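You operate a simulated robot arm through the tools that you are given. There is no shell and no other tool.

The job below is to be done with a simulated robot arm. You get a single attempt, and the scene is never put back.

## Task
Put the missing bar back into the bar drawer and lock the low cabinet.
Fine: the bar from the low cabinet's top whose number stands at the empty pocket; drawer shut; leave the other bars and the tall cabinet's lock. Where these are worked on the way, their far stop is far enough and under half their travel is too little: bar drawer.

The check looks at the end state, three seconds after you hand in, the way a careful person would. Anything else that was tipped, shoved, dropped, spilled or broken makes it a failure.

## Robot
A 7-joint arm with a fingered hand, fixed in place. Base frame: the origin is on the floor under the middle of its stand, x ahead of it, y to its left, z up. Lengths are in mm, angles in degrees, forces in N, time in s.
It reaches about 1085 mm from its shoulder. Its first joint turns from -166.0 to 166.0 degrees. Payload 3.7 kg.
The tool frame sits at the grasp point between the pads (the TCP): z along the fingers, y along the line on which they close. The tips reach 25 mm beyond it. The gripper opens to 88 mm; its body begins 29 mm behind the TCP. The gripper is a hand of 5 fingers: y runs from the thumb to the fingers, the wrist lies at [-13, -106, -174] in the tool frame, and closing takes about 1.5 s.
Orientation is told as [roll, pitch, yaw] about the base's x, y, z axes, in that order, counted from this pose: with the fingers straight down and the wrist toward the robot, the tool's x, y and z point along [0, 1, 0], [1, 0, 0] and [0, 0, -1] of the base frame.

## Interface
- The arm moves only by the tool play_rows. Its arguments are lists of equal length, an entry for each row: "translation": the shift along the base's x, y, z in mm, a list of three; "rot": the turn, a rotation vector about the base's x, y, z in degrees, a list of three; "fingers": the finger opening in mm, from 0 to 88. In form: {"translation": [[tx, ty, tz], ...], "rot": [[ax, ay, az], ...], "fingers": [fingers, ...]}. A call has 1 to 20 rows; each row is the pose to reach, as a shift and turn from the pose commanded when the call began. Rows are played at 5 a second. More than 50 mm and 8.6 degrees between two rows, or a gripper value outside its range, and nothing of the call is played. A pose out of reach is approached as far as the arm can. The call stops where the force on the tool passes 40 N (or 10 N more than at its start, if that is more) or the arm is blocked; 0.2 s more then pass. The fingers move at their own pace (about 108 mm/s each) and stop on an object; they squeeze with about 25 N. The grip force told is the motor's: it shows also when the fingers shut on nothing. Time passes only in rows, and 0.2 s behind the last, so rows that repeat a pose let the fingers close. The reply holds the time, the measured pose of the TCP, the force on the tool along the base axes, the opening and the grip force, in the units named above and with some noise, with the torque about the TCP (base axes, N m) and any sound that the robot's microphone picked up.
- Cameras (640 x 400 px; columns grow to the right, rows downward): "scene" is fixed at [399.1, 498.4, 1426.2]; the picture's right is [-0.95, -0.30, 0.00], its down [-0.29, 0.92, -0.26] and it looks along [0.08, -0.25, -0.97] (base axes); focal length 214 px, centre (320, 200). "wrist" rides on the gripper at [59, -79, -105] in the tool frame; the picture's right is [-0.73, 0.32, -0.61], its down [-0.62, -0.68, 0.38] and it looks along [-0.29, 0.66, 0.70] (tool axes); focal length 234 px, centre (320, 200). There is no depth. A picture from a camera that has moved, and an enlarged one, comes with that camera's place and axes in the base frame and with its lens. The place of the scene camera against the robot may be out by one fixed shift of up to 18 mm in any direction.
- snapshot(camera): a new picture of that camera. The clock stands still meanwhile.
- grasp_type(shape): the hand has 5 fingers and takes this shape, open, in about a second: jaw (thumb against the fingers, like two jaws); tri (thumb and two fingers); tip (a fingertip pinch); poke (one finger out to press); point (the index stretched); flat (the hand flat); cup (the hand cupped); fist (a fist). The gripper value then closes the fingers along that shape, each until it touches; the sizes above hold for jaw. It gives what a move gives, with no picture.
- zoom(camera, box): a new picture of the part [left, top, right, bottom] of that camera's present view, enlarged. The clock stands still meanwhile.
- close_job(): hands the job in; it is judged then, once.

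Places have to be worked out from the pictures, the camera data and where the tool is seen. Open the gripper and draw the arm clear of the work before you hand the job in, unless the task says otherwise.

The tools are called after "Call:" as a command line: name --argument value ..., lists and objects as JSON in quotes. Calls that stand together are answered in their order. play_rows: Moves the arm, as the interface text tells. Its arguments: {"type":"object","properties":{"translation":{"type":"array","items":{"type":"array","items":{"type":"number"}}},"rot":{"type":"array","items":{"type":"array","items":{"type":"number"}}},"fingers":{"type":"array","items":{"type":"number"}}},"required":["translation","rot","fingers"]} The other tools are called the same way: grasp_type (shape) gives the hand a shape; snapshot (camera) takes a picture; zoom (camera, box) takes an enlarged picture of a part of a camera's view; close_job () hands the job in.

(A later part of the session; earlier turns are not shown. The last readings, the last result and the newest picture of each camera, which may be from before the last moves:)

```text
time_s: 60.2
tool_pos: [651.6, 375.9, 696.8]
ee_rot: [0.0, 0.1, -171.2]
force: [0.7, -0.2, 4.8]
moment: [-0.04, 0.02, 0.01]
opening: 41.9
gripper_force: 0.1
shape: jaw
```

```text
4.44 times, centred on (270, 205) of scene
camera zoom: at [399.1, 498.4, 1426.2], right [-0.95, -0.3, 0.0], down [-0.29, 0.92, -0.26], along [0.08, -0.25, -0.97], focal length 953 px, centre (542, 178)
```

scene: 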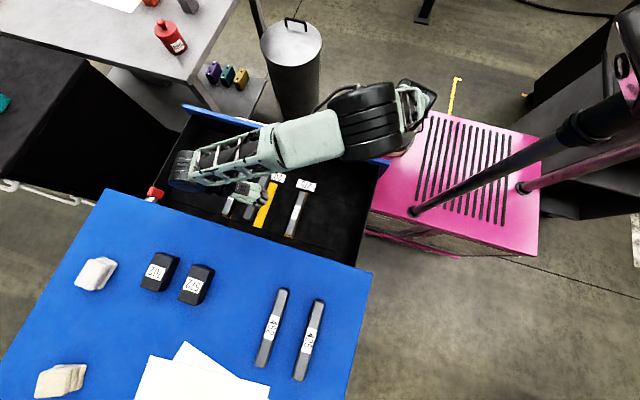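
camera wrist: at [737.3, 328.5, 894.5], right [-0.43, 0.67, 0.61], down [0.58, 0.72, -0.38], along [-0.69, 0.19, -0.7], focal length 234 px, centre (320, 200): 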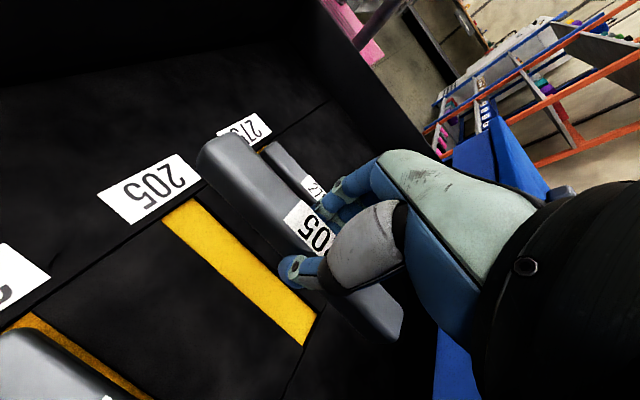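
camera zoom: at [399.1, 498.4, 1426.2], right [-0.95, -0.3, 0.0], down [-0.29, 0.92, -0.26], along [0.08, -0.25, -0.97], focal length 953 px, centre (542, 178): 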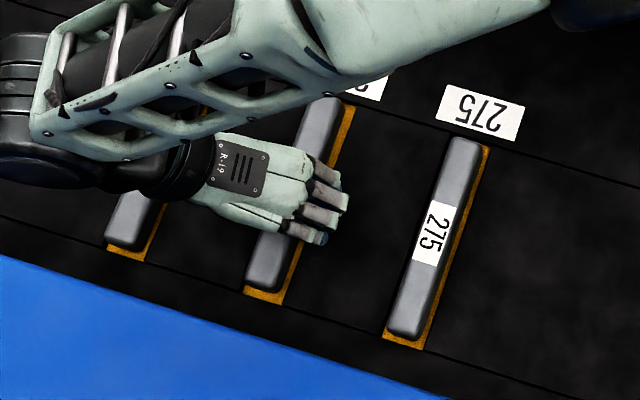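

The bar is released and looks seated like its neighbours. I'll open a little wider and lift straight up.

Call:
play_rows --translation '[[0, 0, 3], [0, 0, 10], [0, 0, 20], [0, 0, 35], [0, 0, 55], [0, 0, 80], [0, 0, 110], [0, 0, 140]]' --rot '[[0, 0, 0], [0, 0, 0], [0, 0, 0], [0, 0, 0], [0, 0, 0], [0, 0, 0], [0, 0, 0], [0, 0, 0]]' --fingers '[50, 55, 55, 55, 55, 55, 55, 55]'

Call:
snapshot --camera "wrist"

Call:
snapshot --camera "scene"

```text
time_s: 62.0
tool_pos: [651.4, 375.6, 838.0]
ee_rot: [0.1, 0.1, -171.2]
force: [0.2, -0.1, 0.4]
moment: [-0.04, 0.02, -0.02]
opening: 54.5
gripper_force: 0.2
shape: jaw
```

```text
taken
camera wrist: at [737.9, 330.4, 942.0], right [-0.43, 0.67, 0.61], down [0.58, 0.72, -0.38], along [-0.69, 0.18, -0.7], focal length 234 px, centre (320, 200)
```

wrist: 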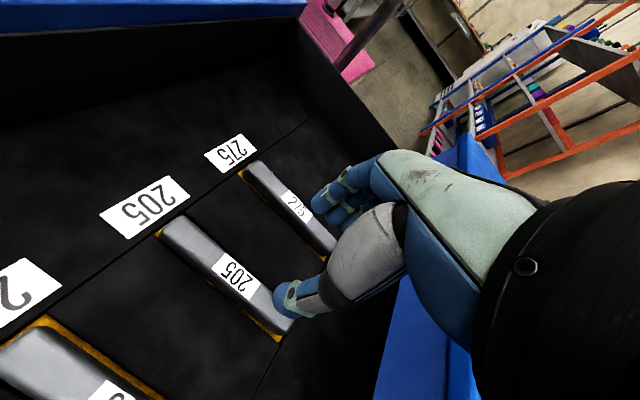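

```text
taken
```

scene: 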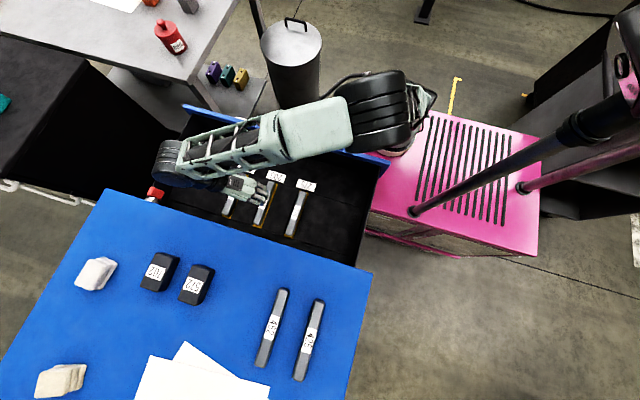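

Call:
zoom --camera "wrist" --box '[130, 150, 350, 350]'

Call:
zoom --camera "scene" --box '[210, 160, 320, 250]'

```text
2.00 times, centred on (240, 250) of wrist
camera zoom: at [737.9, 330.4, 942.0], right [-0.43, 0.67, 0.61], down [0.58, 0.72, -0.38], along [-0.69, 0.18, -0.7], focal length 468 px, centre (480, 100)
```

zoom: 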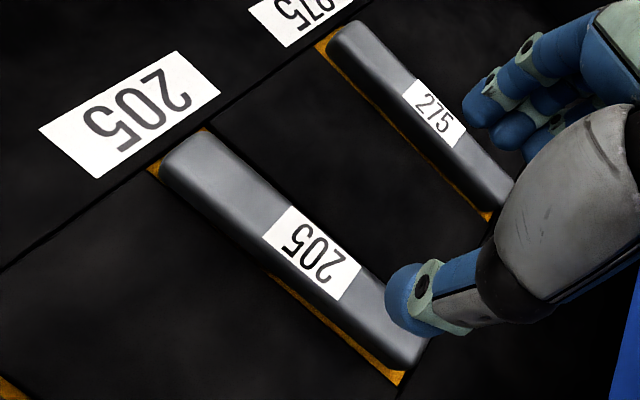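

```text
4.44 times, centred on (265, 205) of scene
camera zoom: at [399.1, 498.4, 1426.2], right [-0.95, -0.3, 0.0], down [-0.29, 0.92, -0.26], along [0.08, -0.25, -0.97], focal length 953 px, centre (564, 178)
```

zoom: 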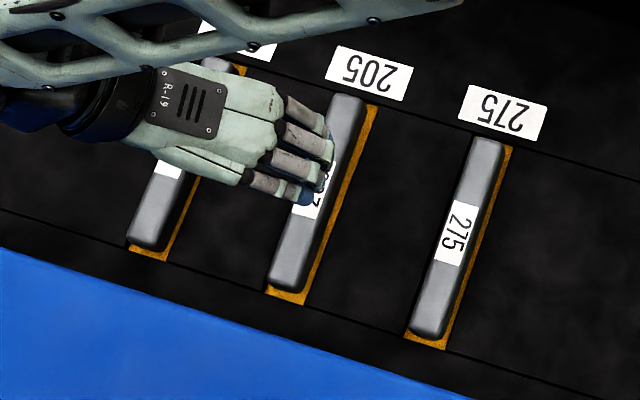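

The bar lies in pocket 205 with its number up. I'll shift the camera for a second, unobstructed view to confirm it's fully seated at the same height as its neighbours.

Call:
play_rows --translation '[[20, 5, 20], [45, 12, 30], [70, 22, 30], [95, 32, 30], [115, 40, 30]]' --rot '[[0, 0, 0], [0, 0, 0], [0, 0, 0], [0, 0, 0], [0, 0, 0]]' --fingers '[55, 55, 55, 55, 55]'

Call:
snapshot --camera "wrist"

Call:
zoom --camera "wrist" --box '[140, 80, 400, 300]'

Call:
zoom --camera "scene" --box '[210, 160, 320, 250]'

```text
time_s: 63.2
tool_pos: [768.6, 415.4, 865.3]
ee_rot: [-0.1, 0.3, -171.2]
force: [0.0, -0.6, 0.7]
moment: [0.0, -0.04, 0.01]
opening: 54.4
gripper_force: 0.0
shape: jaw
```

```text
taken
camera wrist: at [855.3, 369.2, 970.1], right [-0.43, 0.67, 0.61], down [0.58, 0.72, -0.38], along [-0.69, 0.19, -0.7], focal length 234 px, centre (320, 200)
```

wrist: 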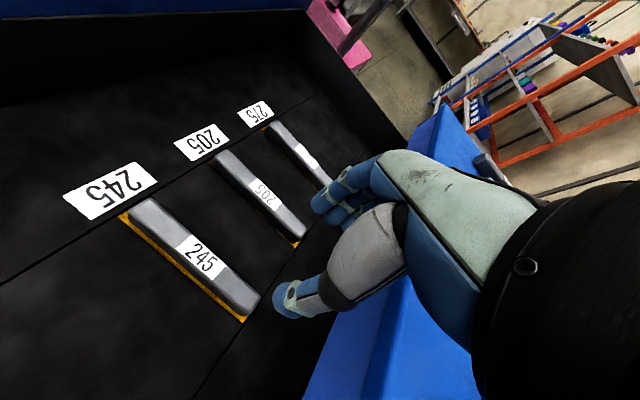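

```text
1.82 times, centred on (270, 190) of wrist
camera zoom: at [855.3, 369.2, 970.1], right [-0.43, 0.67, 0.61], down [0.58, 0.72, -0.38], along [-0.69, 0.19, -0.7], focal length 426 px, centre (411, 218)
```

zoom: 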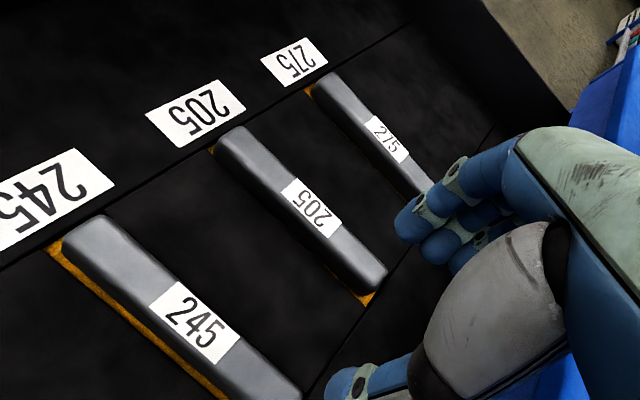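

```text
4.44 times, centred on (265, 205) of scene
camera zoom: at [399.1, 498.4, 1426.2], right [-0.95, -0.3, 0.0], down [-0.29, 0.92, -0.26], along [0.08, -0.25, -0.97], focal length 953 px, centre (564, 178)
```

zoom: 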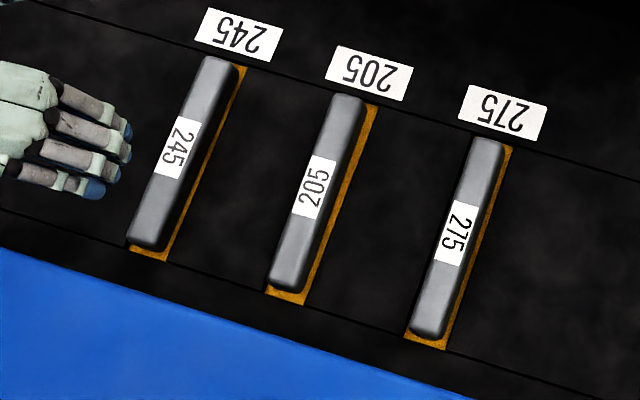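

Triangulating the labels from two views shows bar 205 at the same height as its neighbours and within about 1–2 mm of centre, so it is seated. Next I'll rise and turn the hand back to yaw 90 to close the drawer by its handle.

Call:
play_rows --translation '[[0, -8, 30], [0, -20, 60], [0, -40, 85], [0, -60, 95], [0, -80, 95], [0, -100, 95], [0, -120, 95], [0, -140, 95], [0, -160, 95], [0, -180, 95], [0, -200, 95], [0, -220, 95], [0, -240, 95]]' --rot '[[0, 0, -7.6], [0, 0, -15.2], [0, 0, -22.8], [0, 0, -30.4], [0, 0, -38], [0, 0, -45.6], [0, 0, -53.2], [0, 0, -60.8], [0, 0, -68.4], [0, 0, -76], [0, 0, -83.6], [0, 0, -91.2], [0, 0, -98.8]]' --fingers '[55, 55, 55, 55, 55, 55, 55, 55, 55, 55, 55, 55, 55]'

Call:
snapshot --camera "scene"

```text
time_s: 66.0
tool_pos: [768.1, 176.2, 962.5]
ee_rot: [0.0, -0.1, 90.0]
force: [0.2, 0.2, 0.2]
moment: [0.01, 0.0, 0.02]
opening: 54.7
gripper_force: 0.1
shape: jaw
```

```text
taken
```

scene: 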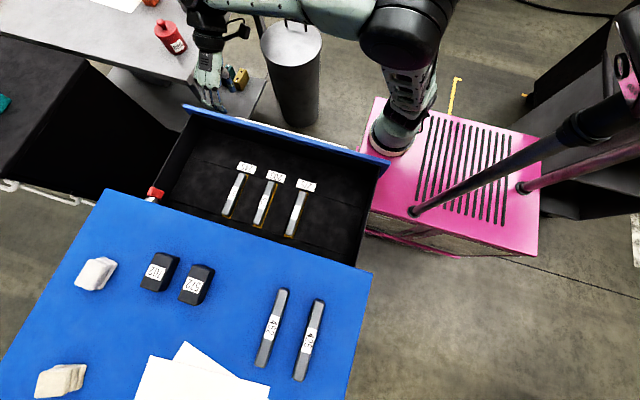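

The drawer holds all three bars cleanly. I'll tilt the hand 60° forward again and bring it in front of the open drawer's handle.

Call:
play_rows --translation '[[-12, -22, 0], [-24, -44, -5], [-38, -66, -15], [-52, -88, -28], [-66, -110, -42], [-80, -132, -58], [-94, -154, -75], [-108, -176, -93], [-120, -196, -112]]' --rot '[[6.67, 0, 0], [13.3, 0, 0], [20, 0, 0], [26.7, 0, 0], [33.3, 0, 0], [40, 0, 0], [46.7, 0, 0], [53.3, 0, 0], [60, 0, 0]]' --fingers '[55, 55, 55, 55, 55, 50, 50, 50, 50]'

Call:
snapshot --camera "scene"

Call:
snapshot --camera "wrist"

```text
time_s: 68.0
tool_pos: [638.2, 27.6, 869.4]
ee_rot: [0.0, -58.9, 89.6]
force: [0.3, 1.1, 0.4]
moment: [-0.02, -0.02, 0.01]
opening: 50.5
gripper_force: 0.0
shape: jaw
out of reach, approached as far as the arm can: row 9
```

```text
taken
```

scene: 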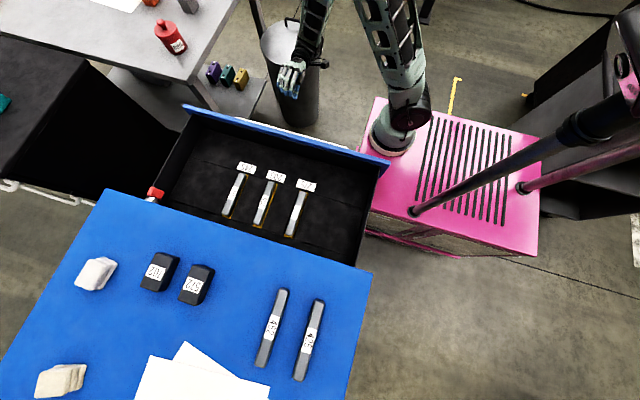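

```text
taken
camera wrist: at [578.3, -101.8, 854.7], right [0.72, -0.36, 0.59], down [0.62, -0.03, -0.78], along [0.3, 0.93, 0.2], focal length 234 px, centre (320, 200)
```

wrist: 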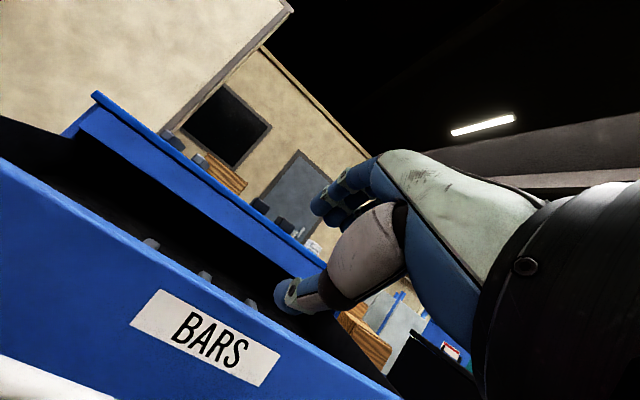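

The arm couldn't go that far back; it stopped at (638, 28, 869). I'll send a zero move to learn which pose is now the commanded reference.

Call:
play_rows --translation '[[0, 0, 0]]' --rot '[[0, 0, 0]]' --fingers '[50]'

```text
time_s: 68.4
tool_pos: [637.4, 29.4, 869.0]
ee_rot: [0.0, -58.9, 89.6]
force: [0.2, -0.9, 0.3]
moment: [-0.01, -0.03, -0.01]
opening: 50.4
gripper_force: 0.1
shape: jaw
```

The reference is the reached pose. I'll descend in front of the handle from here, keeping clear of it, to line up on the approach line used before.

Call:
play_rows --translation '[[3, 0, -22], [6, 1, -44], [9, 2, -66], [11, 3, -88], [11, 3, -108], [11, 3, -125], [11, 3, -137]]' --rot '[[0.3, 0, 0.1], [0.6, 0, 0.2], [0.9, 0, 0.3], [1.1, 0, 0.4], [1.1, 0, 0.4], [1.1, 0, 0.4], [1.1, 0, 0.4]]' --fingers '[50, 50, 50, 50, 50, 50, 50]'

Call:
snapshot --camera "wrist"

Call:
zoom --camera "scene" --box '[200, 20, 440, 180]'

```text
time_s: 70.0
tool_pos: [654.5, 41.5, 776.8]
ee_rot: [0.0, -56.5, 89.5]
force: [-0.4, 0.2, -0.3]
moment: [0.02, 0.03, 0.01]
opening: 50.3
gripper_force: 0.1
shape: jaw
out of reach, approached as far as the arm can: row 1, 2, 3, 4, 5, 6, 7
```

```text
taken
camera wrist: at [594.6, -87.5, 768.7], right [0.72, -0.33, 0.6], down [0.62, -0.06, -0.78], along [0.3, 0.94, 0.16], focal length 234 px, centre (320, 200)
```

wrist: 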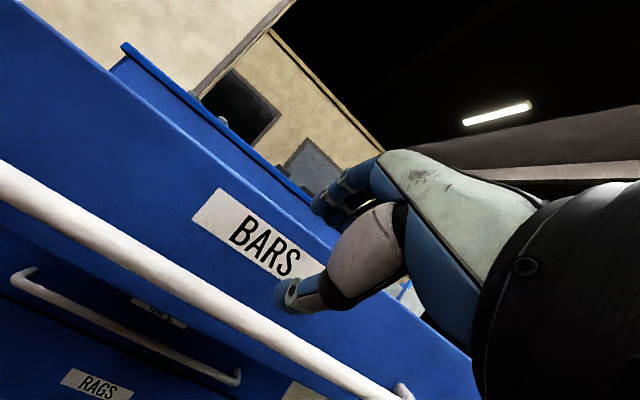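

```text
2.50 times, centred on (320, 100) of scene
camera zoom: at [399.1, 498.4, 1426.2], right [-0.95, -0.3, 0.0], down [-0.29, 0.92, -0.26], along [0.08, -0.25, -0.97], focal length 536 px, centre (320, 450)
```

zoom: 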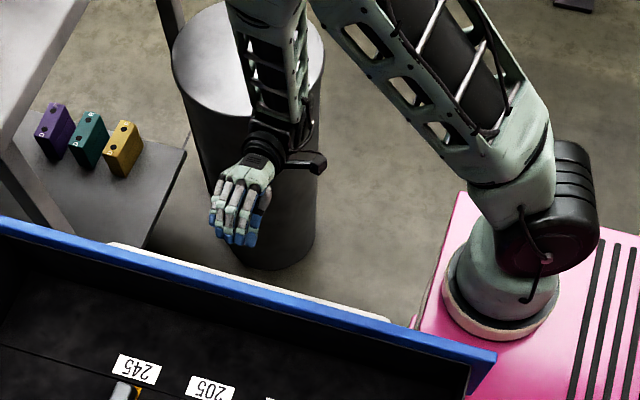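

In this posture the arm can't reach the steep 60° approach. The drawer moves very easily, so I'll instead use a gentler 30° tilt with closed fingers and push on the flat drawer front above the handle.

Call:
play_rows --translation '[[-1, 3, 5], [-3, 8, 8], [-4, 14, 8], [-5, 20, 6], [-6, 26, 2], [-6, 30, -2], [-6, 30, -4], [-6, 30, -6]]' --rot '[[-5, 0, 0], [-10, 0, 0], [-15, 0, 0], [-20, 0, 0], [-24, 0, 0.3], [-26.5, 0, 0.5], [-26.5, 0, 0.5], [-26.5, 0, 0.5]]' --fingers '[40, 30, 20, 10, 0, 0, 0, 0]'

Call:
snapshot --camera "wrist"

Call:
zoom --camera "scene" --box '[180, 40, 420, 200]'

```text
time_s: 71.8
tool_pos: [648.4, 72.5, 770.5]
ee_rot: [-0.1, -30.0, 90.1]
force: [0.1, 0.4, -0.2]
moment: [0.02, 0.05, 0.0]
opening: 0.3
gripper_force: 24.9
shape: jaw
```

```text
taken
camera wrist: at [589.7, -48.0, 822.2], right [0.73, -0.02, 0.69], down [0.62, -0.4, -0.67], along [0.29, 0.92, -0.27], focal length 234 px, centre (320, 200)
```

wrist: 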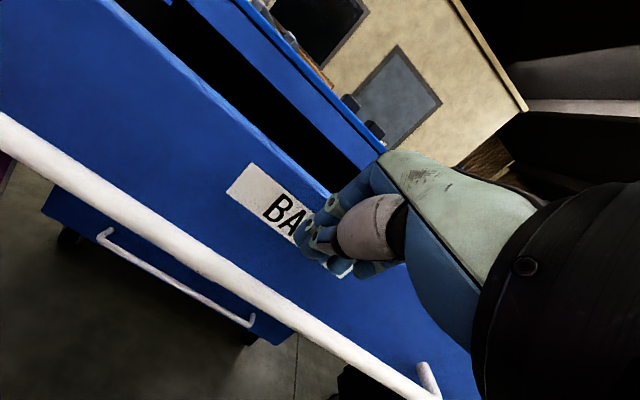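

```text
2.50 times, centred on (300, 120) of scene
camera zoom: at [399.1, 498.4, 1426.2], right [-0.95, -0.3, 0.0], down [-0.29, 0.92, -0.26], along [0.08, -0.25, -0.97], focal length 536 px, centre (370, 400)
```

zoom: 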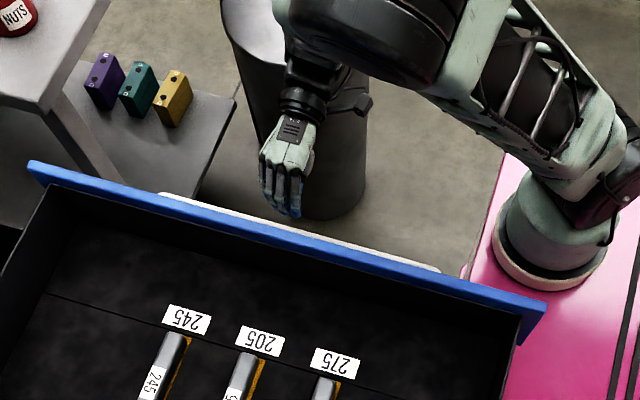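

The closed fingertips are in front of the face, above the handle. I'll lower slightly and start pushing gently in +y.

Call:
play_rows --translation '[[0, 0, -6], [0, 4, -12], [0, 14, -12], [0, 24, -12], [0, 34, -12], [0, 44, -12], [0, 54, -12], [0, 64, -12]]' --rot '[[0, 0, 0], [0, 0, 0], [0, 0, 0], [0, 0, 0], [0, 0, 0], [0, 0, 0], [0, 0, 0], [0, 0, 0]]' --fingers '[0, 0, 0, 0, 0, 0, 0, 0]'

Call:
zoom --camera "scene" --box '[180, 60, 420, 220]'

Call:
snapshot --camera "wrist"

```text
time_s: 73.6
tool_pos: [648.2, 136.0, 761.0]
ee_rot: [-0.1, -29.9, 90.1]
force: [0.8, -0.7, 0.1]
moment: [0.0, -0.02, 0.01]
opening: 0.0
gripper_force: 25.0
shape: jaw
```

```text
2.50 times, centred on (300, 140) of scene
camera zoom: at [399.1, 498.4, 1426.2], right [-0.95, -0.3, 0.0], down [-0.29, 0.92, -0.26], along [0.08, -0.25, -0.97], focal length 536 px, centre (370, 350)
```

zoom: 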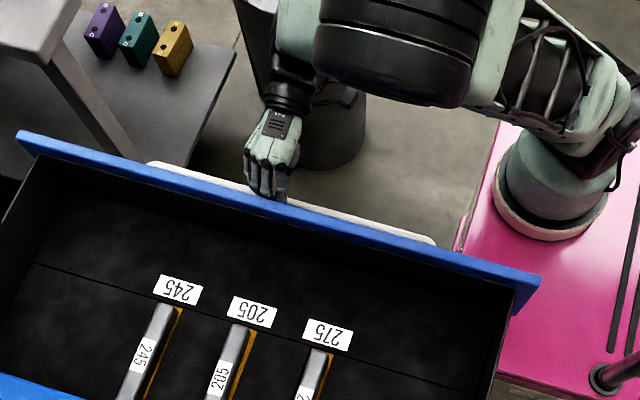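

```text
taken
camera wrist: at [589.9, 15.9, 810.7], right [0.73, -0.02, 0.69], down [0.62, -0.4, -0.67], along [0.29, 0.92, -0.27], focal length 234 px, centre (320, 200)
```

wrist: 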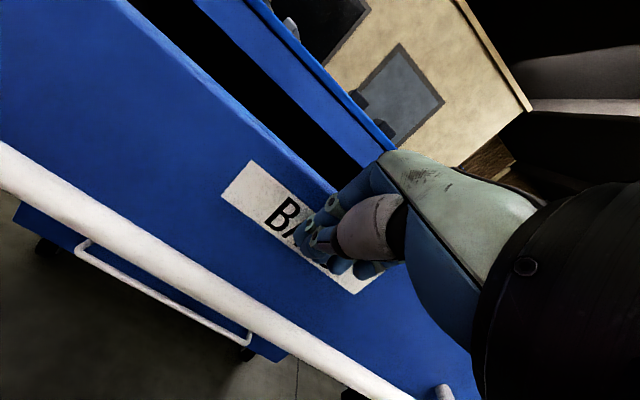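

The drawer is moving freely with the push. I'll continue pushing steadily.

Call:
play_rows --translation '[[0, 12, 0], [0, 26, 0], [0, 41, 0], [0, 56, 0], [0, 71, 0], [0, 86, 0], [0, 101, 0], [0, 116, 0], [0, 131, 0], [0, 146, 0], [0, 161, 0], [0, 176, 0], [0, 190, 0], [0, 202, 0]]' --rot '[[0, 0, 0], [0, 0, 0], [0, 0, 0], [0, 0, 0], [0, 0, 0], [0, 0, 0], [0, 0, 0], [0, 0, 0], [0, 0, 0], [0, 0, 0], [0, 0, 0], [0, 0, 0], [0, 0, 0], [0, 0, 0]]' --fingers '[0, 0, 0, 0, 0, 0, 0, 0, 0, 0, 0, 0, 0, 0]'

Call:
snapshot --camera "scene"

Call:
snapshot --camera "wrist"

```text
time_s: 76.6
tool_pos: [648.8, 338.6, 759.3]
ee_rot: [-0.1, -30.0, 90.1]
force: [-0.2, -0.3, 0.2]
moment: [0.01, 0.02, -0.01]
opening: 0.0
gripper_force: 24.4
shape: jaw
```

```text
taken
```

scene: 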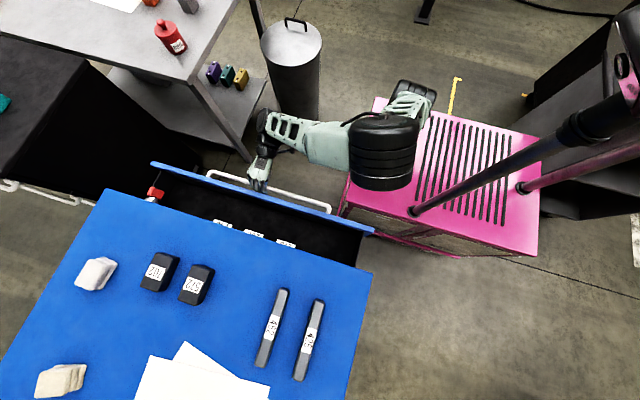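

```text
taken
camera wrist: at [589.1, 217.6, 811.0], right [0.73, -0.02, 0.69], down [0.62, -0.4, -0.67], along [0.29, 0.92, -0.27], focal length 234 px, centre (320, 200)
```

wrist: 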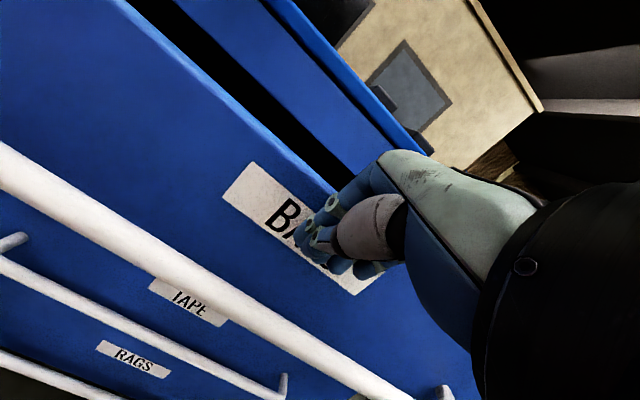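

Still moving smoothly, with about 135 mm left. I'll continue and slow down toward the end.

Call:
play_rows --translation '[[0, 12, 0], [0, 25, 0], [0, 38, 0], [0, 51, 0], [0, 64, 0], [0, 77, 0], [0, 88, 0], [0, 98, 0], [0, 106, 0], [0, 114, 0], [0, 120, 0], [0, 125, 0]]' --rot '[[0, 0, 0], [0, 0, 0], [0, 0, 0], [0, 0, 0], [0, 0, 0], [0, 0, 0], [0, 0, 0], [0, 0, 0], [0, 0, 0], [0, 0, 0], [0, 0, 0], [0, 0, 0]]' --fingers '[0, 0, 0, 0, 0, 0, 0, 0, 0, 0, 0, 0]'

Call:
snapshot --camera "wrist"

Call:
zoom --camera "scene" --box '[140, 150, 380, 290]'

```text
time_s: 79.2
tool_pos: [648.5, 463.7, 760.4]
ee_rot: [-0.2, -30.0, 90.1]
force: [0.0, -0.5, -0.7]
moment: [0.01, 0.03, -0.02]
opening: 0.0
gripper_force: 25.3
shape: jaw
```

```text
taken
camera wrist: at [589.8, 342.7, 810.6], right [0.72, -0.02, 0.69], down [0.62, -0.4, -0.67], along [0.29, 0.92, -0.27], focal length 234 px, centre (320, 200)
```

wrist: 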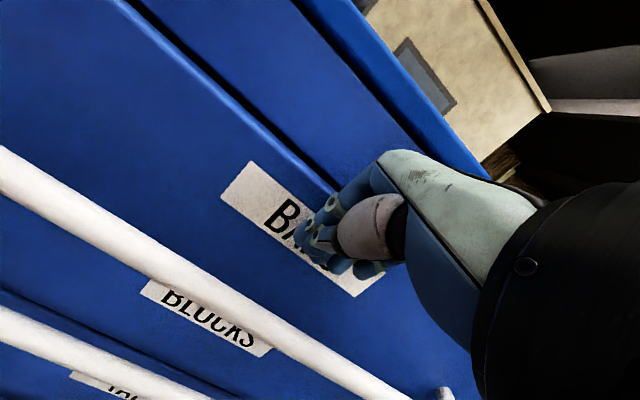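

```text
2.67 times, centred on (260, 220) of scene
camera zoom: at [399.1, 498.4, 1426.2], right [-0.95, -0.3, 0.0], down [-0.29, 0.92, -0.26], along [0.08, -0.25, -0.97], focal length 572 px, centre (480, 147)
```

zoom: 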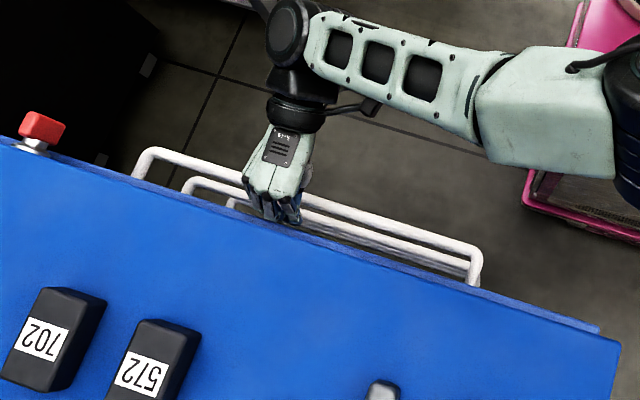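

Nearly shut, with a few millimetres left. I'll push on in 2–3 mm steps until the force shows the stop.

Call:
play_rows --translation '[[0, 4, 0], [0, 7, 0], [0, 10, 0], [0, 12, 0], [0, 14, 0], [0, 16, 0], [0, 18, 0]]' --rot '[[0, 0, 0], [0, 0, 0], [0, 0, 0], [0, 0, 0], [0, 0, 0], [0, 0, 0], [0, 0, 0]]' --fingers '[0, 0, 0, 0, 0, 0, 0]'

Call:
snapshot --camera "wrist"

Call:
zoom --camera "scene" --box '[140, 150, 380, 290]'

```text
time_s: 80.8
tool_pos: [648.4, 479.8, 761.0]
ee_rot: [-0.2, -30.2, 89.9]
force: [0.9, -9.9, 6.2]
moment: [0.23, -0.02, -0.07]
opening: 0.0
gripper_force: 24.7
shape: jaw
```

```text
taken
camera wrist: at [589.6, 360.2, 811.9], right [0.72, -0.03, 0.69], down [0.62, -0.4, -0.67], along [0.29, 0.92, -0.27], focal length 234 px, centre (320, 200)
```

wrist: 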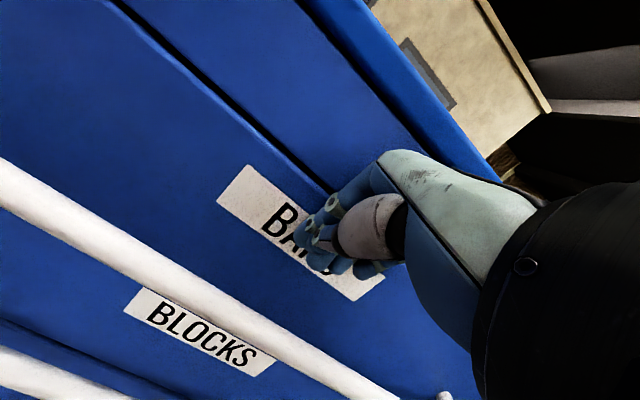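

```text
2.67 times, centred on (260, 220) of scene
camera zoom: at [399.1, 498.4, 1426.2], right [-0.95, -0.3, 0.0], down [-0.29, 0.92, -0.26], along [0.08, -0.25, -0.97], focal length 572 px, centre (480, 147)
```

zoom: 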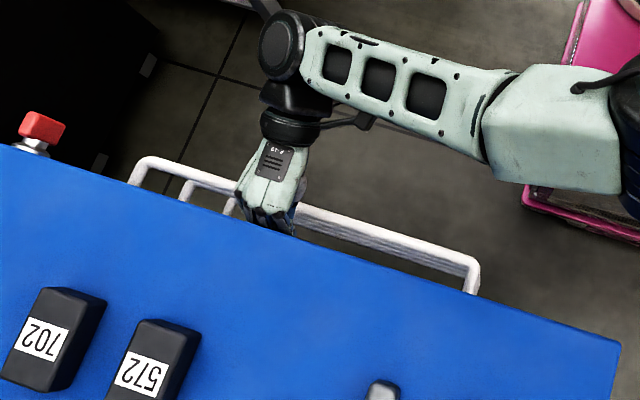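

The stop is felt (−10 N at y≈480) and the handle is back at its original place in the picture. I'll press a touch more to be sure it's fully shut, then back off.

Call:
play_rows --translation '[[0, 2, 0], [0, 3, 0], [0, 3, 0], [0, 0, 0], [0, -12, 0], [0, -30, 5], [0, -55, 10], [0, -85, 15], [0, -115, 20]]' --rot '[[0, 0, 0], [0, 0, 0], [0, 0, 0], [0, 0, 0], [0, 0, 0], [0, 0, 0], [0, 0, 0], [0, 0, 0], [0, 0, 0]]' --fingers '[0, 0, 0, 0, 0, 0, 0, 0, 0]'

Call:
snapshot --camera "wrist"

Call:
snapshot --camera "scene"

```text
time_s: 82.8
tool_pos: [648.6, 367.3, 779.9]
ee_rot: [0.0, -30.0, 90.0]
force: [-0.1, -1.0, -0.6]
moment: [-0.03, 0.02, -0.01]
opening: 0.2
gripper_force: 24.8
shape: jaw
```

```text
taken
camera wrist: at [590.9, 246.5, 830.6], right [0.73, -0.02, 0.69], down [0.63, -0.4, -0.67], along [0.29, 0.92, -0.27], focal length 234 px, centre (320, 200)
```

wrist: 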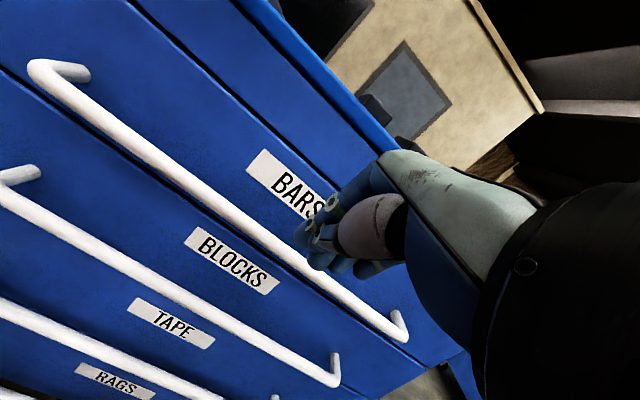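

```text
taken
```

scene: 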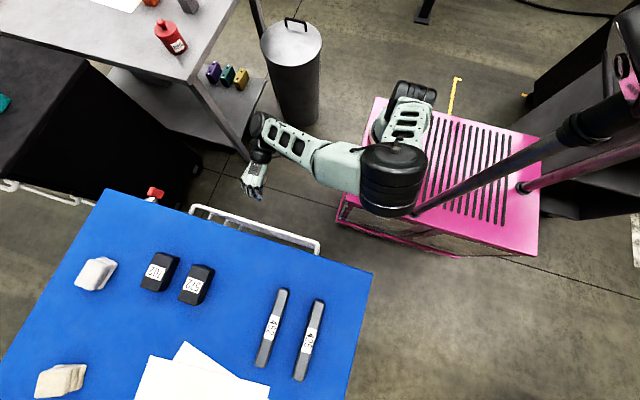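

The drawer is shut and the arm is clear. Next is the lock: I'll move in front of the red knob while reorienting the hand so the fingers point at the cabinet (+y) and close along x, matching the knob's thin side.

Call:
play_rows --translation '[[15, -5, 5], [33, -12, 10], [51, -18, 15], [69, -24, 20], [87, -30, 25], [105, -34, 30], [123, -37, 35], [141, -37, 40], [159, -37, 45], [177, -37, 50], [195, -37, 55], [213, -37, 60], [232, -37, 60], [251, -37, 60]]' --rot '[[3.34, 5.79, -3.34], [6.67, 11.57, -6.67], [10.0, 17.36, -10.0], [13.34, 23.14, -13.34], [16.68, 28.93, -16.68], [20.0, 34.7, -20.0], [23.35, 40.5, -23.35], [26.7, 46.3, -26.7], [30.0, 52.1, -30.0], [33.4, 57.9, -33.4], [36.7, 63.6, -36.7], [40.0, 69.4, -40.0], [43.4, 75.2, -43.4], [46.7, 81.0, -46.7]]' --fingers '[10, 20, 30, 40, 50, 60, 60, 60, 60, 60, 60, 60, 60, 60]'

Call:
snapshot --camera "wrist"

Call:
snapshot --camera "scene"

```text
time_s: 85.8
tool_pos: [899.0, 328.5, 839.6]
ee_rot: [90.0, 0.0, 0.0]
force: [-0.3, -1.3, 0.1]
moment: [-0.01, 0.03, 0.0]
opening: 59.8
gripper_force: 0.0
shape: jaw
```

```text
taken
camera wrist: at [820.5, 224.6, 897.8], right [0.32, -0.61, -0.73], down [-0.68, 0.38, -0.62], along [0.66, 0.7, -0.29], focal length 234 px, centre (320, 200)
```

wrist: 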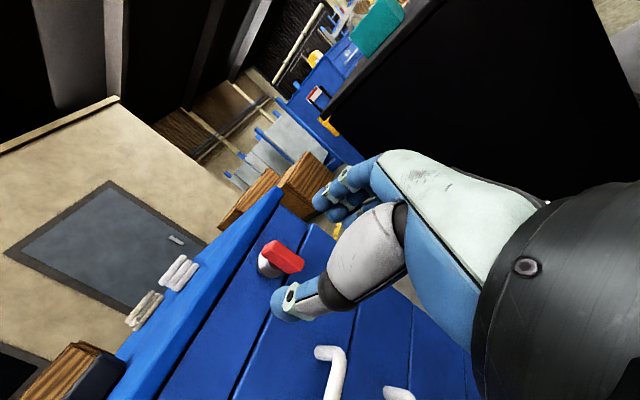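

```text
taken
```

scene: 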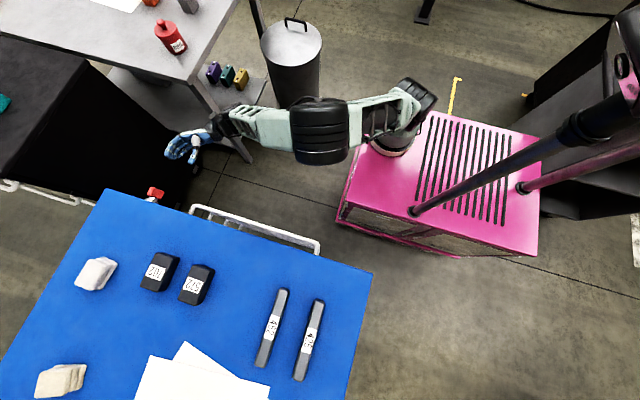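

The hand is horizontal facing the knob. I'll zoom on the knob to get its position and shape from this view.

Call:
zoom --camera "wrist" --box '[230, 215, 330, 300]'

Call:
zoom --camera "scene" --box '[120, 110, 240, 220]'

```text
4.71 times, centred on (280, 258) of wrist
camera zoom: at [820.5, 224.6, 897.8], right [0.32, -0.61, -0.73], down [-0.68, 0.38, -0.62], along [0.66, 0.7, -0.29], focal length 1102 px, centre (508, -71)
```

zoom: 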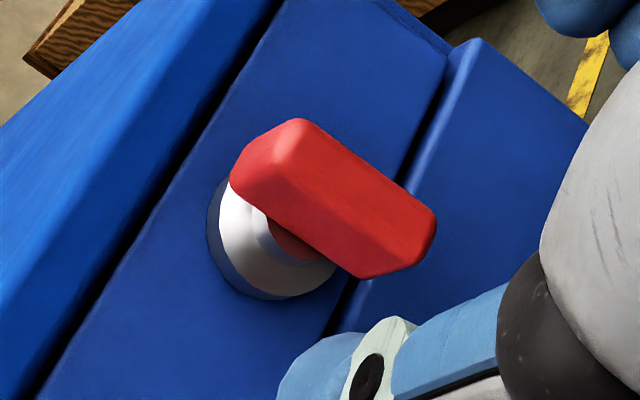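

```text
3.64 times, centred on (180, 165) of scene
camera zoom: at [399.1, 498.4, 1426.2], right [-0.95, -0.3, 0.0], down [-0.29, 0.92, -0.26], along [0.08, -0.25, -0.97], focal length 780 px, centre (829, 327)
```

zoom: 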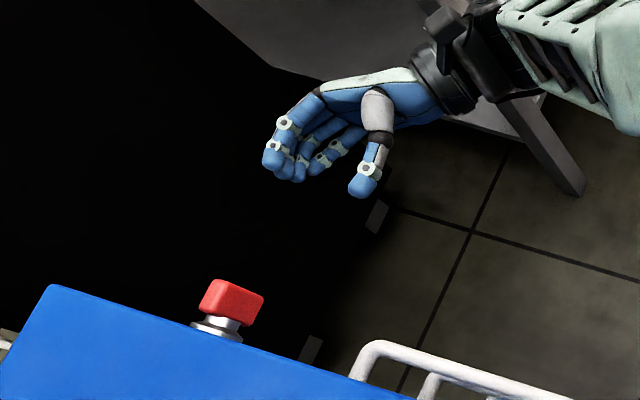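

The knob triangulates to a vertical lever centred at about (941, 808) in x–z, front face at y≈456, about 13 mm thick. I'll line up with its axis and move in close for a check.

Call:
play_rows --translation '[[14, 8, -11], [28, 18, -22], [42, 30, -32], [42, 45, -32], [42, 60, -32]]' --rot '[[0, 0, 0], [0, 0, 0], [0, 0, 0], [0, 0, 0], [0, 0, 0]]' --fingers '[60, 60, 60, 60, 60]'

Call:
snapshot --camera "wrist"

Call:
zoom --camera "scene" --box '[110, 130, 230, 230]'

```text
time_s: 87.0
tool_pos: [942.4, 389.5, 808.1]
ee_rot: [90.0, 0.0, -0.1]
force: [-1.0, -0.3, -0.1]
moment: [-0.03, -0.03, 0.01]
opening: 59.4
gripper_force: 0.1
shape: jaw
```

```text
taken
camera wrist: at [863.1, 284.6, 865.3], right [0.32, -0.61, -0.73], down [-0.68, 0.38, -0.62], along [0.66, 0.7, -0.29], focal length 234 px, centre (320, 200)
```

wrist: 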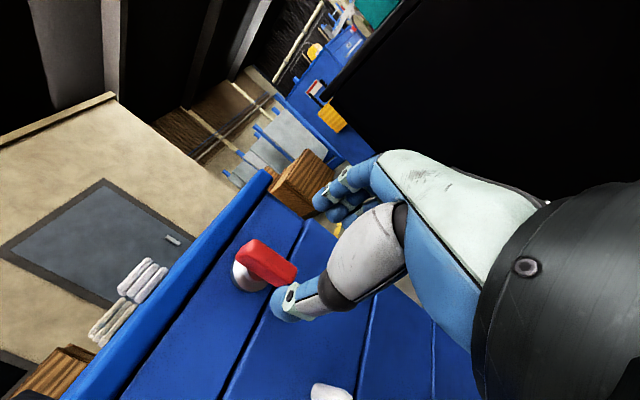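

```text
4.00 times, centred on (170, 180) of scene
camera zoom: at [399.1, 498.4, 1426.2], right [-0.95, -0.3, 0.0], down [-0.29, 0.92, -0.26], along [0.08, -0.25, -0.97], focal length 858 px, centre (920, 280)
```

zoom: 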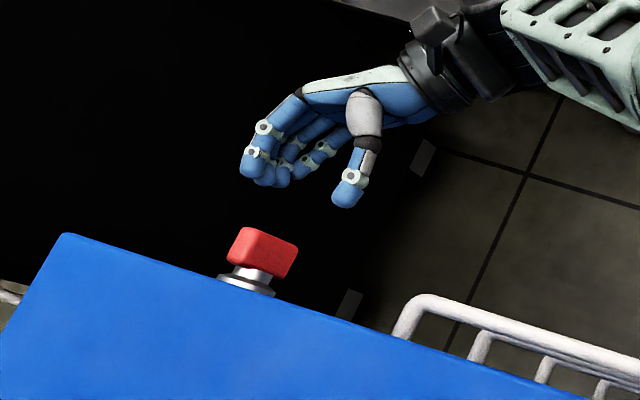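

The knob sits right on the hand's axis in both views. I'll advance so the knob is between the thumb and fingers.

Call:
play_rows --translation '[[0, 14, 0], [0, 28, 0], [0, 40, 0], [0, 50, 0], [0, 59, 0]]' --rot '[[0, 0, 0], [0, 0, 0], [0, 0, 0], [0, 0, 0], [0, 0, 0]]' --fingers '[60, 60, 60, 60, 60]'

Call:
snapshot --camera "wrist"

Call:
zoom --camera "scene" --box '[110, 130, 230, 230]'

```text
time_s: 88.2
tool_pos: [941.6, 447.2, 808.5]
ee_rot: [90.0, -0.1, 0.0]
force: [0.2, 0.1, -0.5]
moment: [-0.01, -0.02, -0.03]
opening: 59.7
gripper_force: 0.1
shape: jaw
```

```text
taken
camera wrist: at [863.4, 343.4, 866.6], right [0.32, -0.61, -0.73], down [-0.68, 0.38, -0.62], along [0.66, 0.7, -0.29], focal length 234 px, centre (320, 200)
```

wrist: 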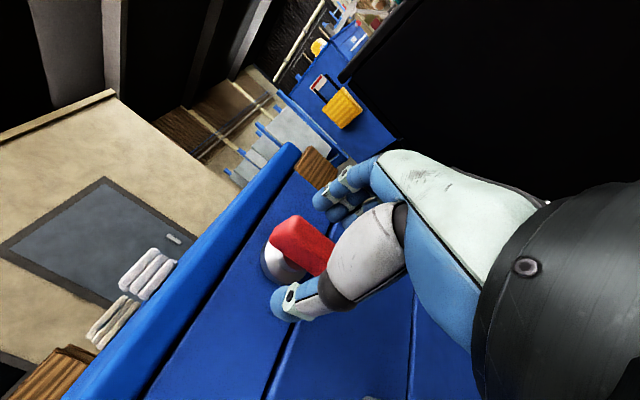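

```text
4.00 times, centred on (170, 180) of scene
camera zoom: at [399.1, 498.4, 1426.2], right [-0.95, -0.3, 0.0], down [-0.29, 0.92, -0.26], along [0.08, -0.25, -0.97], focal length 858 px, centre (920, 280)
```

zoom: 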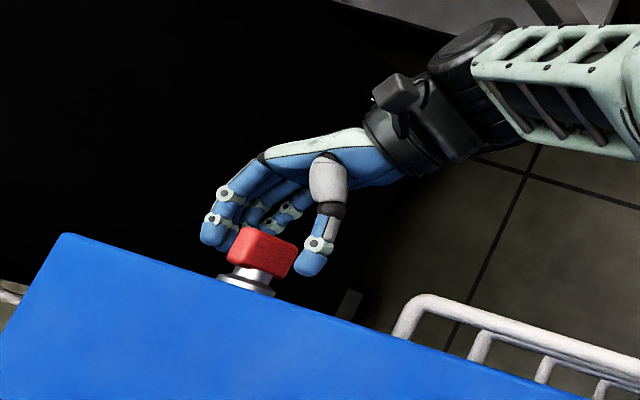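

The knob is between the thumb and fingers. I'll close on it.

Call:
play_rows --translation '[[0, 2, 0], [0, 2, 0], [0, 2, 0], [0, 2, 0], [0, 2, 0], [0, 2, 0], [0, 2, 0], [0, 2, 0]]' --rot '[[0, 0, 0], [0, 0, 0], [0, 0, 0], [0, 0, 0], [0, 0, 0], [0, 0, 0], [0, 0, 0], [0, 0, 0]]' --fingers '[50, 40, 30, 20, 10, 0, 0, 0]'

Call:
snapshot --camera "wrist"

Call:
zoom --camera "scene" --box '[110, 130, 230, 230]'

```text
time_s: 90.0
tool_pos: [940.8, 450.0, 808.8]
ee_rot: [90.0, 0.0, -0.1]
force: [-4.0, 1.7, 0.6]
moment: [-0.01, -0.08, 0.04]
opening: 9.5
gripper_force: 25.2
shape: jaw
```

```text
taken
camera wrist: at [863.0, 345.4, 866.3], right [0.32, -0.61, -0.73], down [-0.68, 0.38, -0.62], along [0.66, 0.7, -0.29], focal length 234 px, centre (320, 200)
```

wrist: 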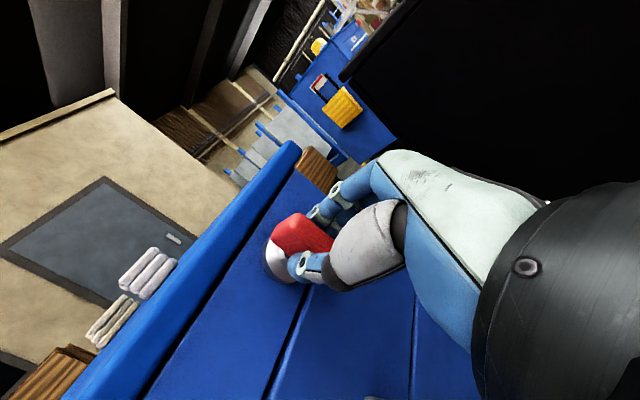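

```text
4.00 times, centred on (170, 180) of scene
camera zoom: at [399.1, 498.4, 1426.2], right [-0.95, -0.3, 0.0], down [-0.29, 0.92, -0.26], along [0.08, -0.25, -0.97], focal length 858 px, centre (920, 280)
```

zoom: 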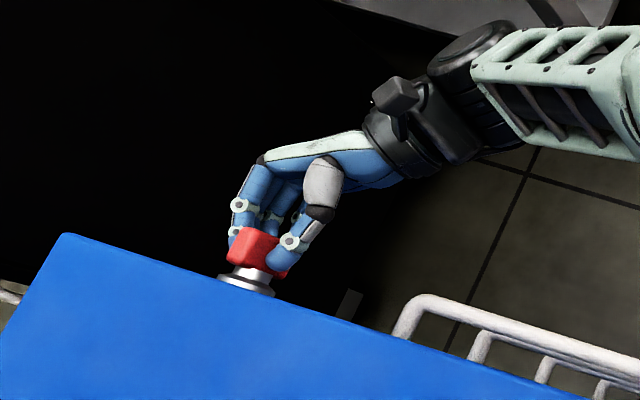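

The knob is gripped firmly. I'll try a small clockwise turn (as seen from the front, +y rotation) of 10° and read the torque.

Call:
play_rows --translation '[[0, 0, 0], [0, 0, 0], [0, 0, 0], [0, 0, 0]]' --rot '[[0, 3, 0], [0, 6, 0], [0, 9, 0], [0, 12, 0]]' --fingers '[0, 0, 0, 0]'

Call:
zoom --camera "scene" --box '[110, 130, 230, 230]'

Call:
zoom --camera "wrist" --box '[230, 170, 370, 310]'

```text
time_s: 91.0
tool_pos: [940.5, 449.7, 807.6]
ee_rot: [90.0, 12.0, 0.0]
force: [1.0, -0.9, -0.4]
moment: [-0.01, -0.04, -0.05]
opening: 9.3
gripper_force: 24.6
shape: jaw
```

```text
4.00 times, centred on (170, 180) of scene
camera zoom: at [399.1, 498.4, 1426.2], right [-0.95, -0.3, 0.0], down [-0.29, 0.92, -0.26], along [0.08, -0.25, -0.97], focal length 858 px, centre (920, 280)
```

zoom: 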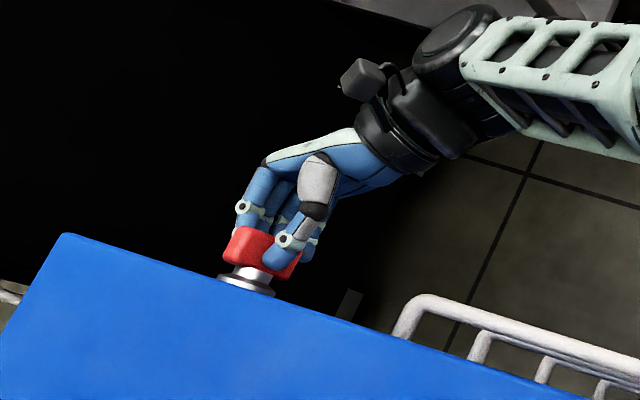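

```text
2.86 times, centred on (300, 240) of wrist
camera zoom: at [876.4, 345.5, 881.1], right [0.16, -0.61, -0.78], down [-0.8, 0.38, -0.47], along [0.58, 0.7, -0.42], focal length 669 px, centre (377, 86)
```

zoom: 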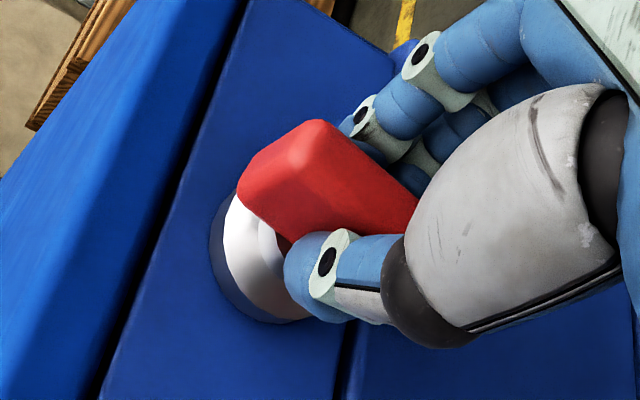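

The knob turns freely clockwise with almost no torque. I'll continue turning in steps while monitoring the moment.

Call:
play_rows --translation '[[0, 0, 0], [0, 0, 0], [0, 0, 0], [0, 0, 0], [0, 0, 0], [0, 0, 0], [0, 0, 0], [0, 0, 0]]' --rot '[[0, 6, 0], [0, 12, 0], [0, 18, 0], [0, 24, 0], [0, 30, 0], [0, 36, 0], [0, 42, 0], [0, 48, 0]]' --fingers '[0, 0, 0, 0, 0, 0, 0, 0]'

Call:
zoom --camera "scene" --box '[110, 130, 230, 230]'

Call:
zoom --camera "wrist" --box '[230, 170, 370, 310]'

```text
time_s: 92.8
tool_pos: [940.8, 450.0, 807.8]
ee_rot: [90.0, 60.2, 0.0]
force: [-2.4, -5.4, -6.2]
moment: [-0.12, -0.05, 0.07]
opening: 9.6
gripper_force: 25.1
shape: jaw
```

```text
4.00 times, centred on (170, 180) of scene
camera zoom: at [399.1, 498.4, 1426.2], right [-0.95, -0.3, 0.0], down [-0.29, 0.92, -0.26], along [0.08, -0.25, -0.97], focal length 858 px, centre (920, 280)
```

zoom: 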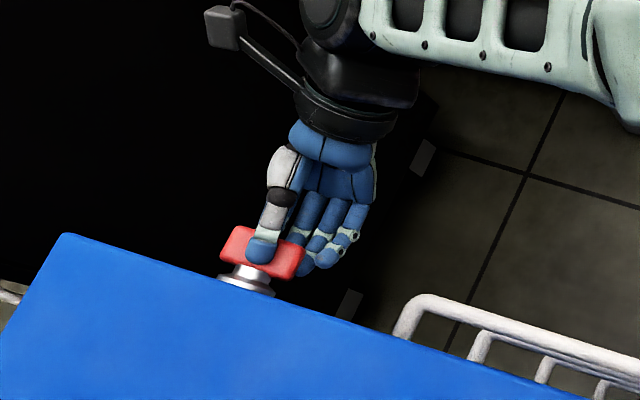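

```text
2.86 times, centred on (300, 240) of wrist
camera zoom: at [952.5, 345.8, 905.0], right [-0.47, -0.61, -0.64], down [-0.88, 0.38, 0.28], along [0.08, 0.7, -0.71], focal length 669 px, centre (377, 86)
```

zoom: 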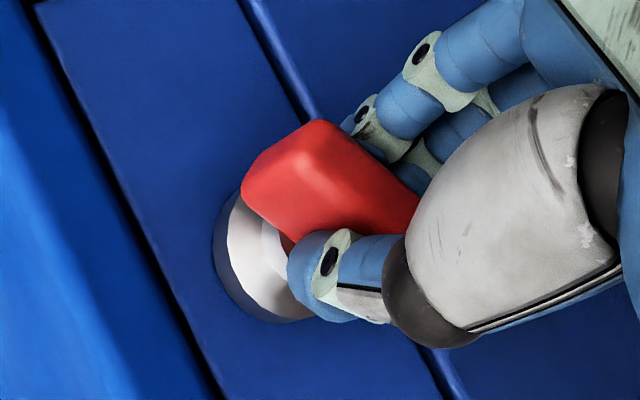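

The knob has followed to 60° with tiny torque. I'll go on toward 90° in smaller steps.

Call:
play_rows --translation '[[0, 0, 0], [0, 0, 0], [0, 0, 0], [0, 0, 0], [0, 0, 0], [0, 0, 0]]' --rot '[[0, 5, 0], [0, 10, 0], [0, 15, 0], [0, 20, 0], [0, 25, 0], [0, 29, 0]]' --fingers '[0, 0, 0, 0, 0, 0]'

Call:
zoom --camera "scene" --box '[110, 130, 230, 230]'

Call:
zoom --camera "wrist" --box '[230, 170, 370, 310]'

```text
time_s: 94.2
tool_pos: [941.1, 449.8, 807.1]
ee_rot: [90.8, 89.0, 0.9]
force: [-5.0, -1.3, -4.7]
moment: [-0.1, -0.04, 0.13]
opening: 9.8
gripper_force: 25.0
shape: jaw
```

```text
4.00 times, centred on (170, 180) of scene
camera zoom: at [399.1, 498.4, 1426.2], right [-0.95, -0.3, 0.0], down [-0.29, 0.92, -0.26], along [0.08, -0.25, -0.97], focal length 858 px, centre (920, 280)
```

zoom: 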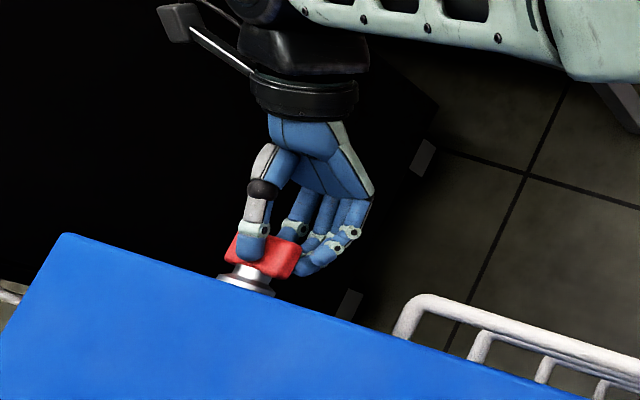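

```text
2.86 times, centred on (300, 240) of wrist
camera zoom: at [998.4, 345.7, 887.3], right [-0.72, -0.61, -0.34], down [-0.63, 0.38, 0.67], along [-0.28, 0.7, -0.66], focal length 669 px, centre (377, 86)
```

zoom: 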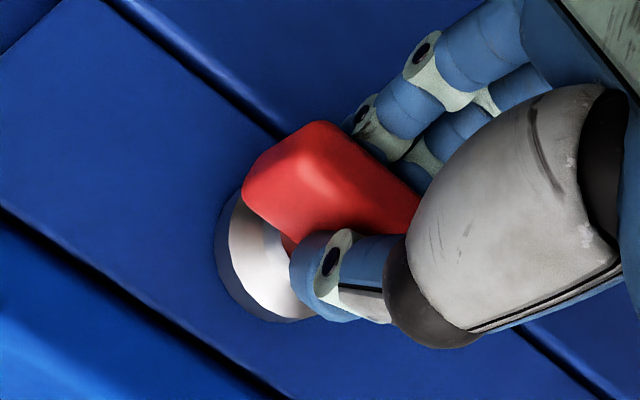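

At 89° there's still no stop felt. I'll turn a few degrees further in small steps to find the end stop.

Call:
play_rows --translation '[[0, 0, 0], [0, 0, 0], [0, 0, 0], [0, 0, 0]]' --rot '[[0, 1.5, 0], [0, 3, 0], [0, 4.5, 0], [0, 6, 0]]' --fingers '[0, 0, 0, 0]'

Call:
zoom --camera "wrist" --box '[230, 170, 370, 310]'

```text
time_s: 95.2
tool_pos: [940.8, 449.6, 807.4]
ee_rot: [-90.2, 85.0, 179.7]
force: [-2.4, -1.5, -4.0]
moment: [-0.13, -0.09, 0.11]
opening: 10.0
gripper_force: 24.5
shape: jaw
```

```text
2.86 times, centred on (300, 240) of wrist
camera zoom: at [1006.8, 345.6, 881.2], right [-0.75, -0.61, -0.26], down [-0.56, 0.38, 0.73], along [-0.35, 0.7, -0.63], focal length 669 px, centre (377, 86)
```

zoom: 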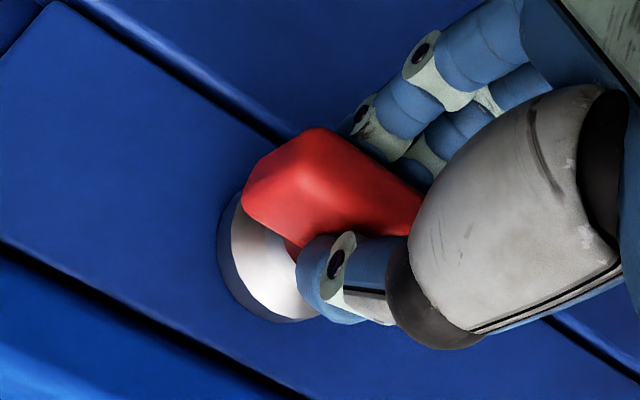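

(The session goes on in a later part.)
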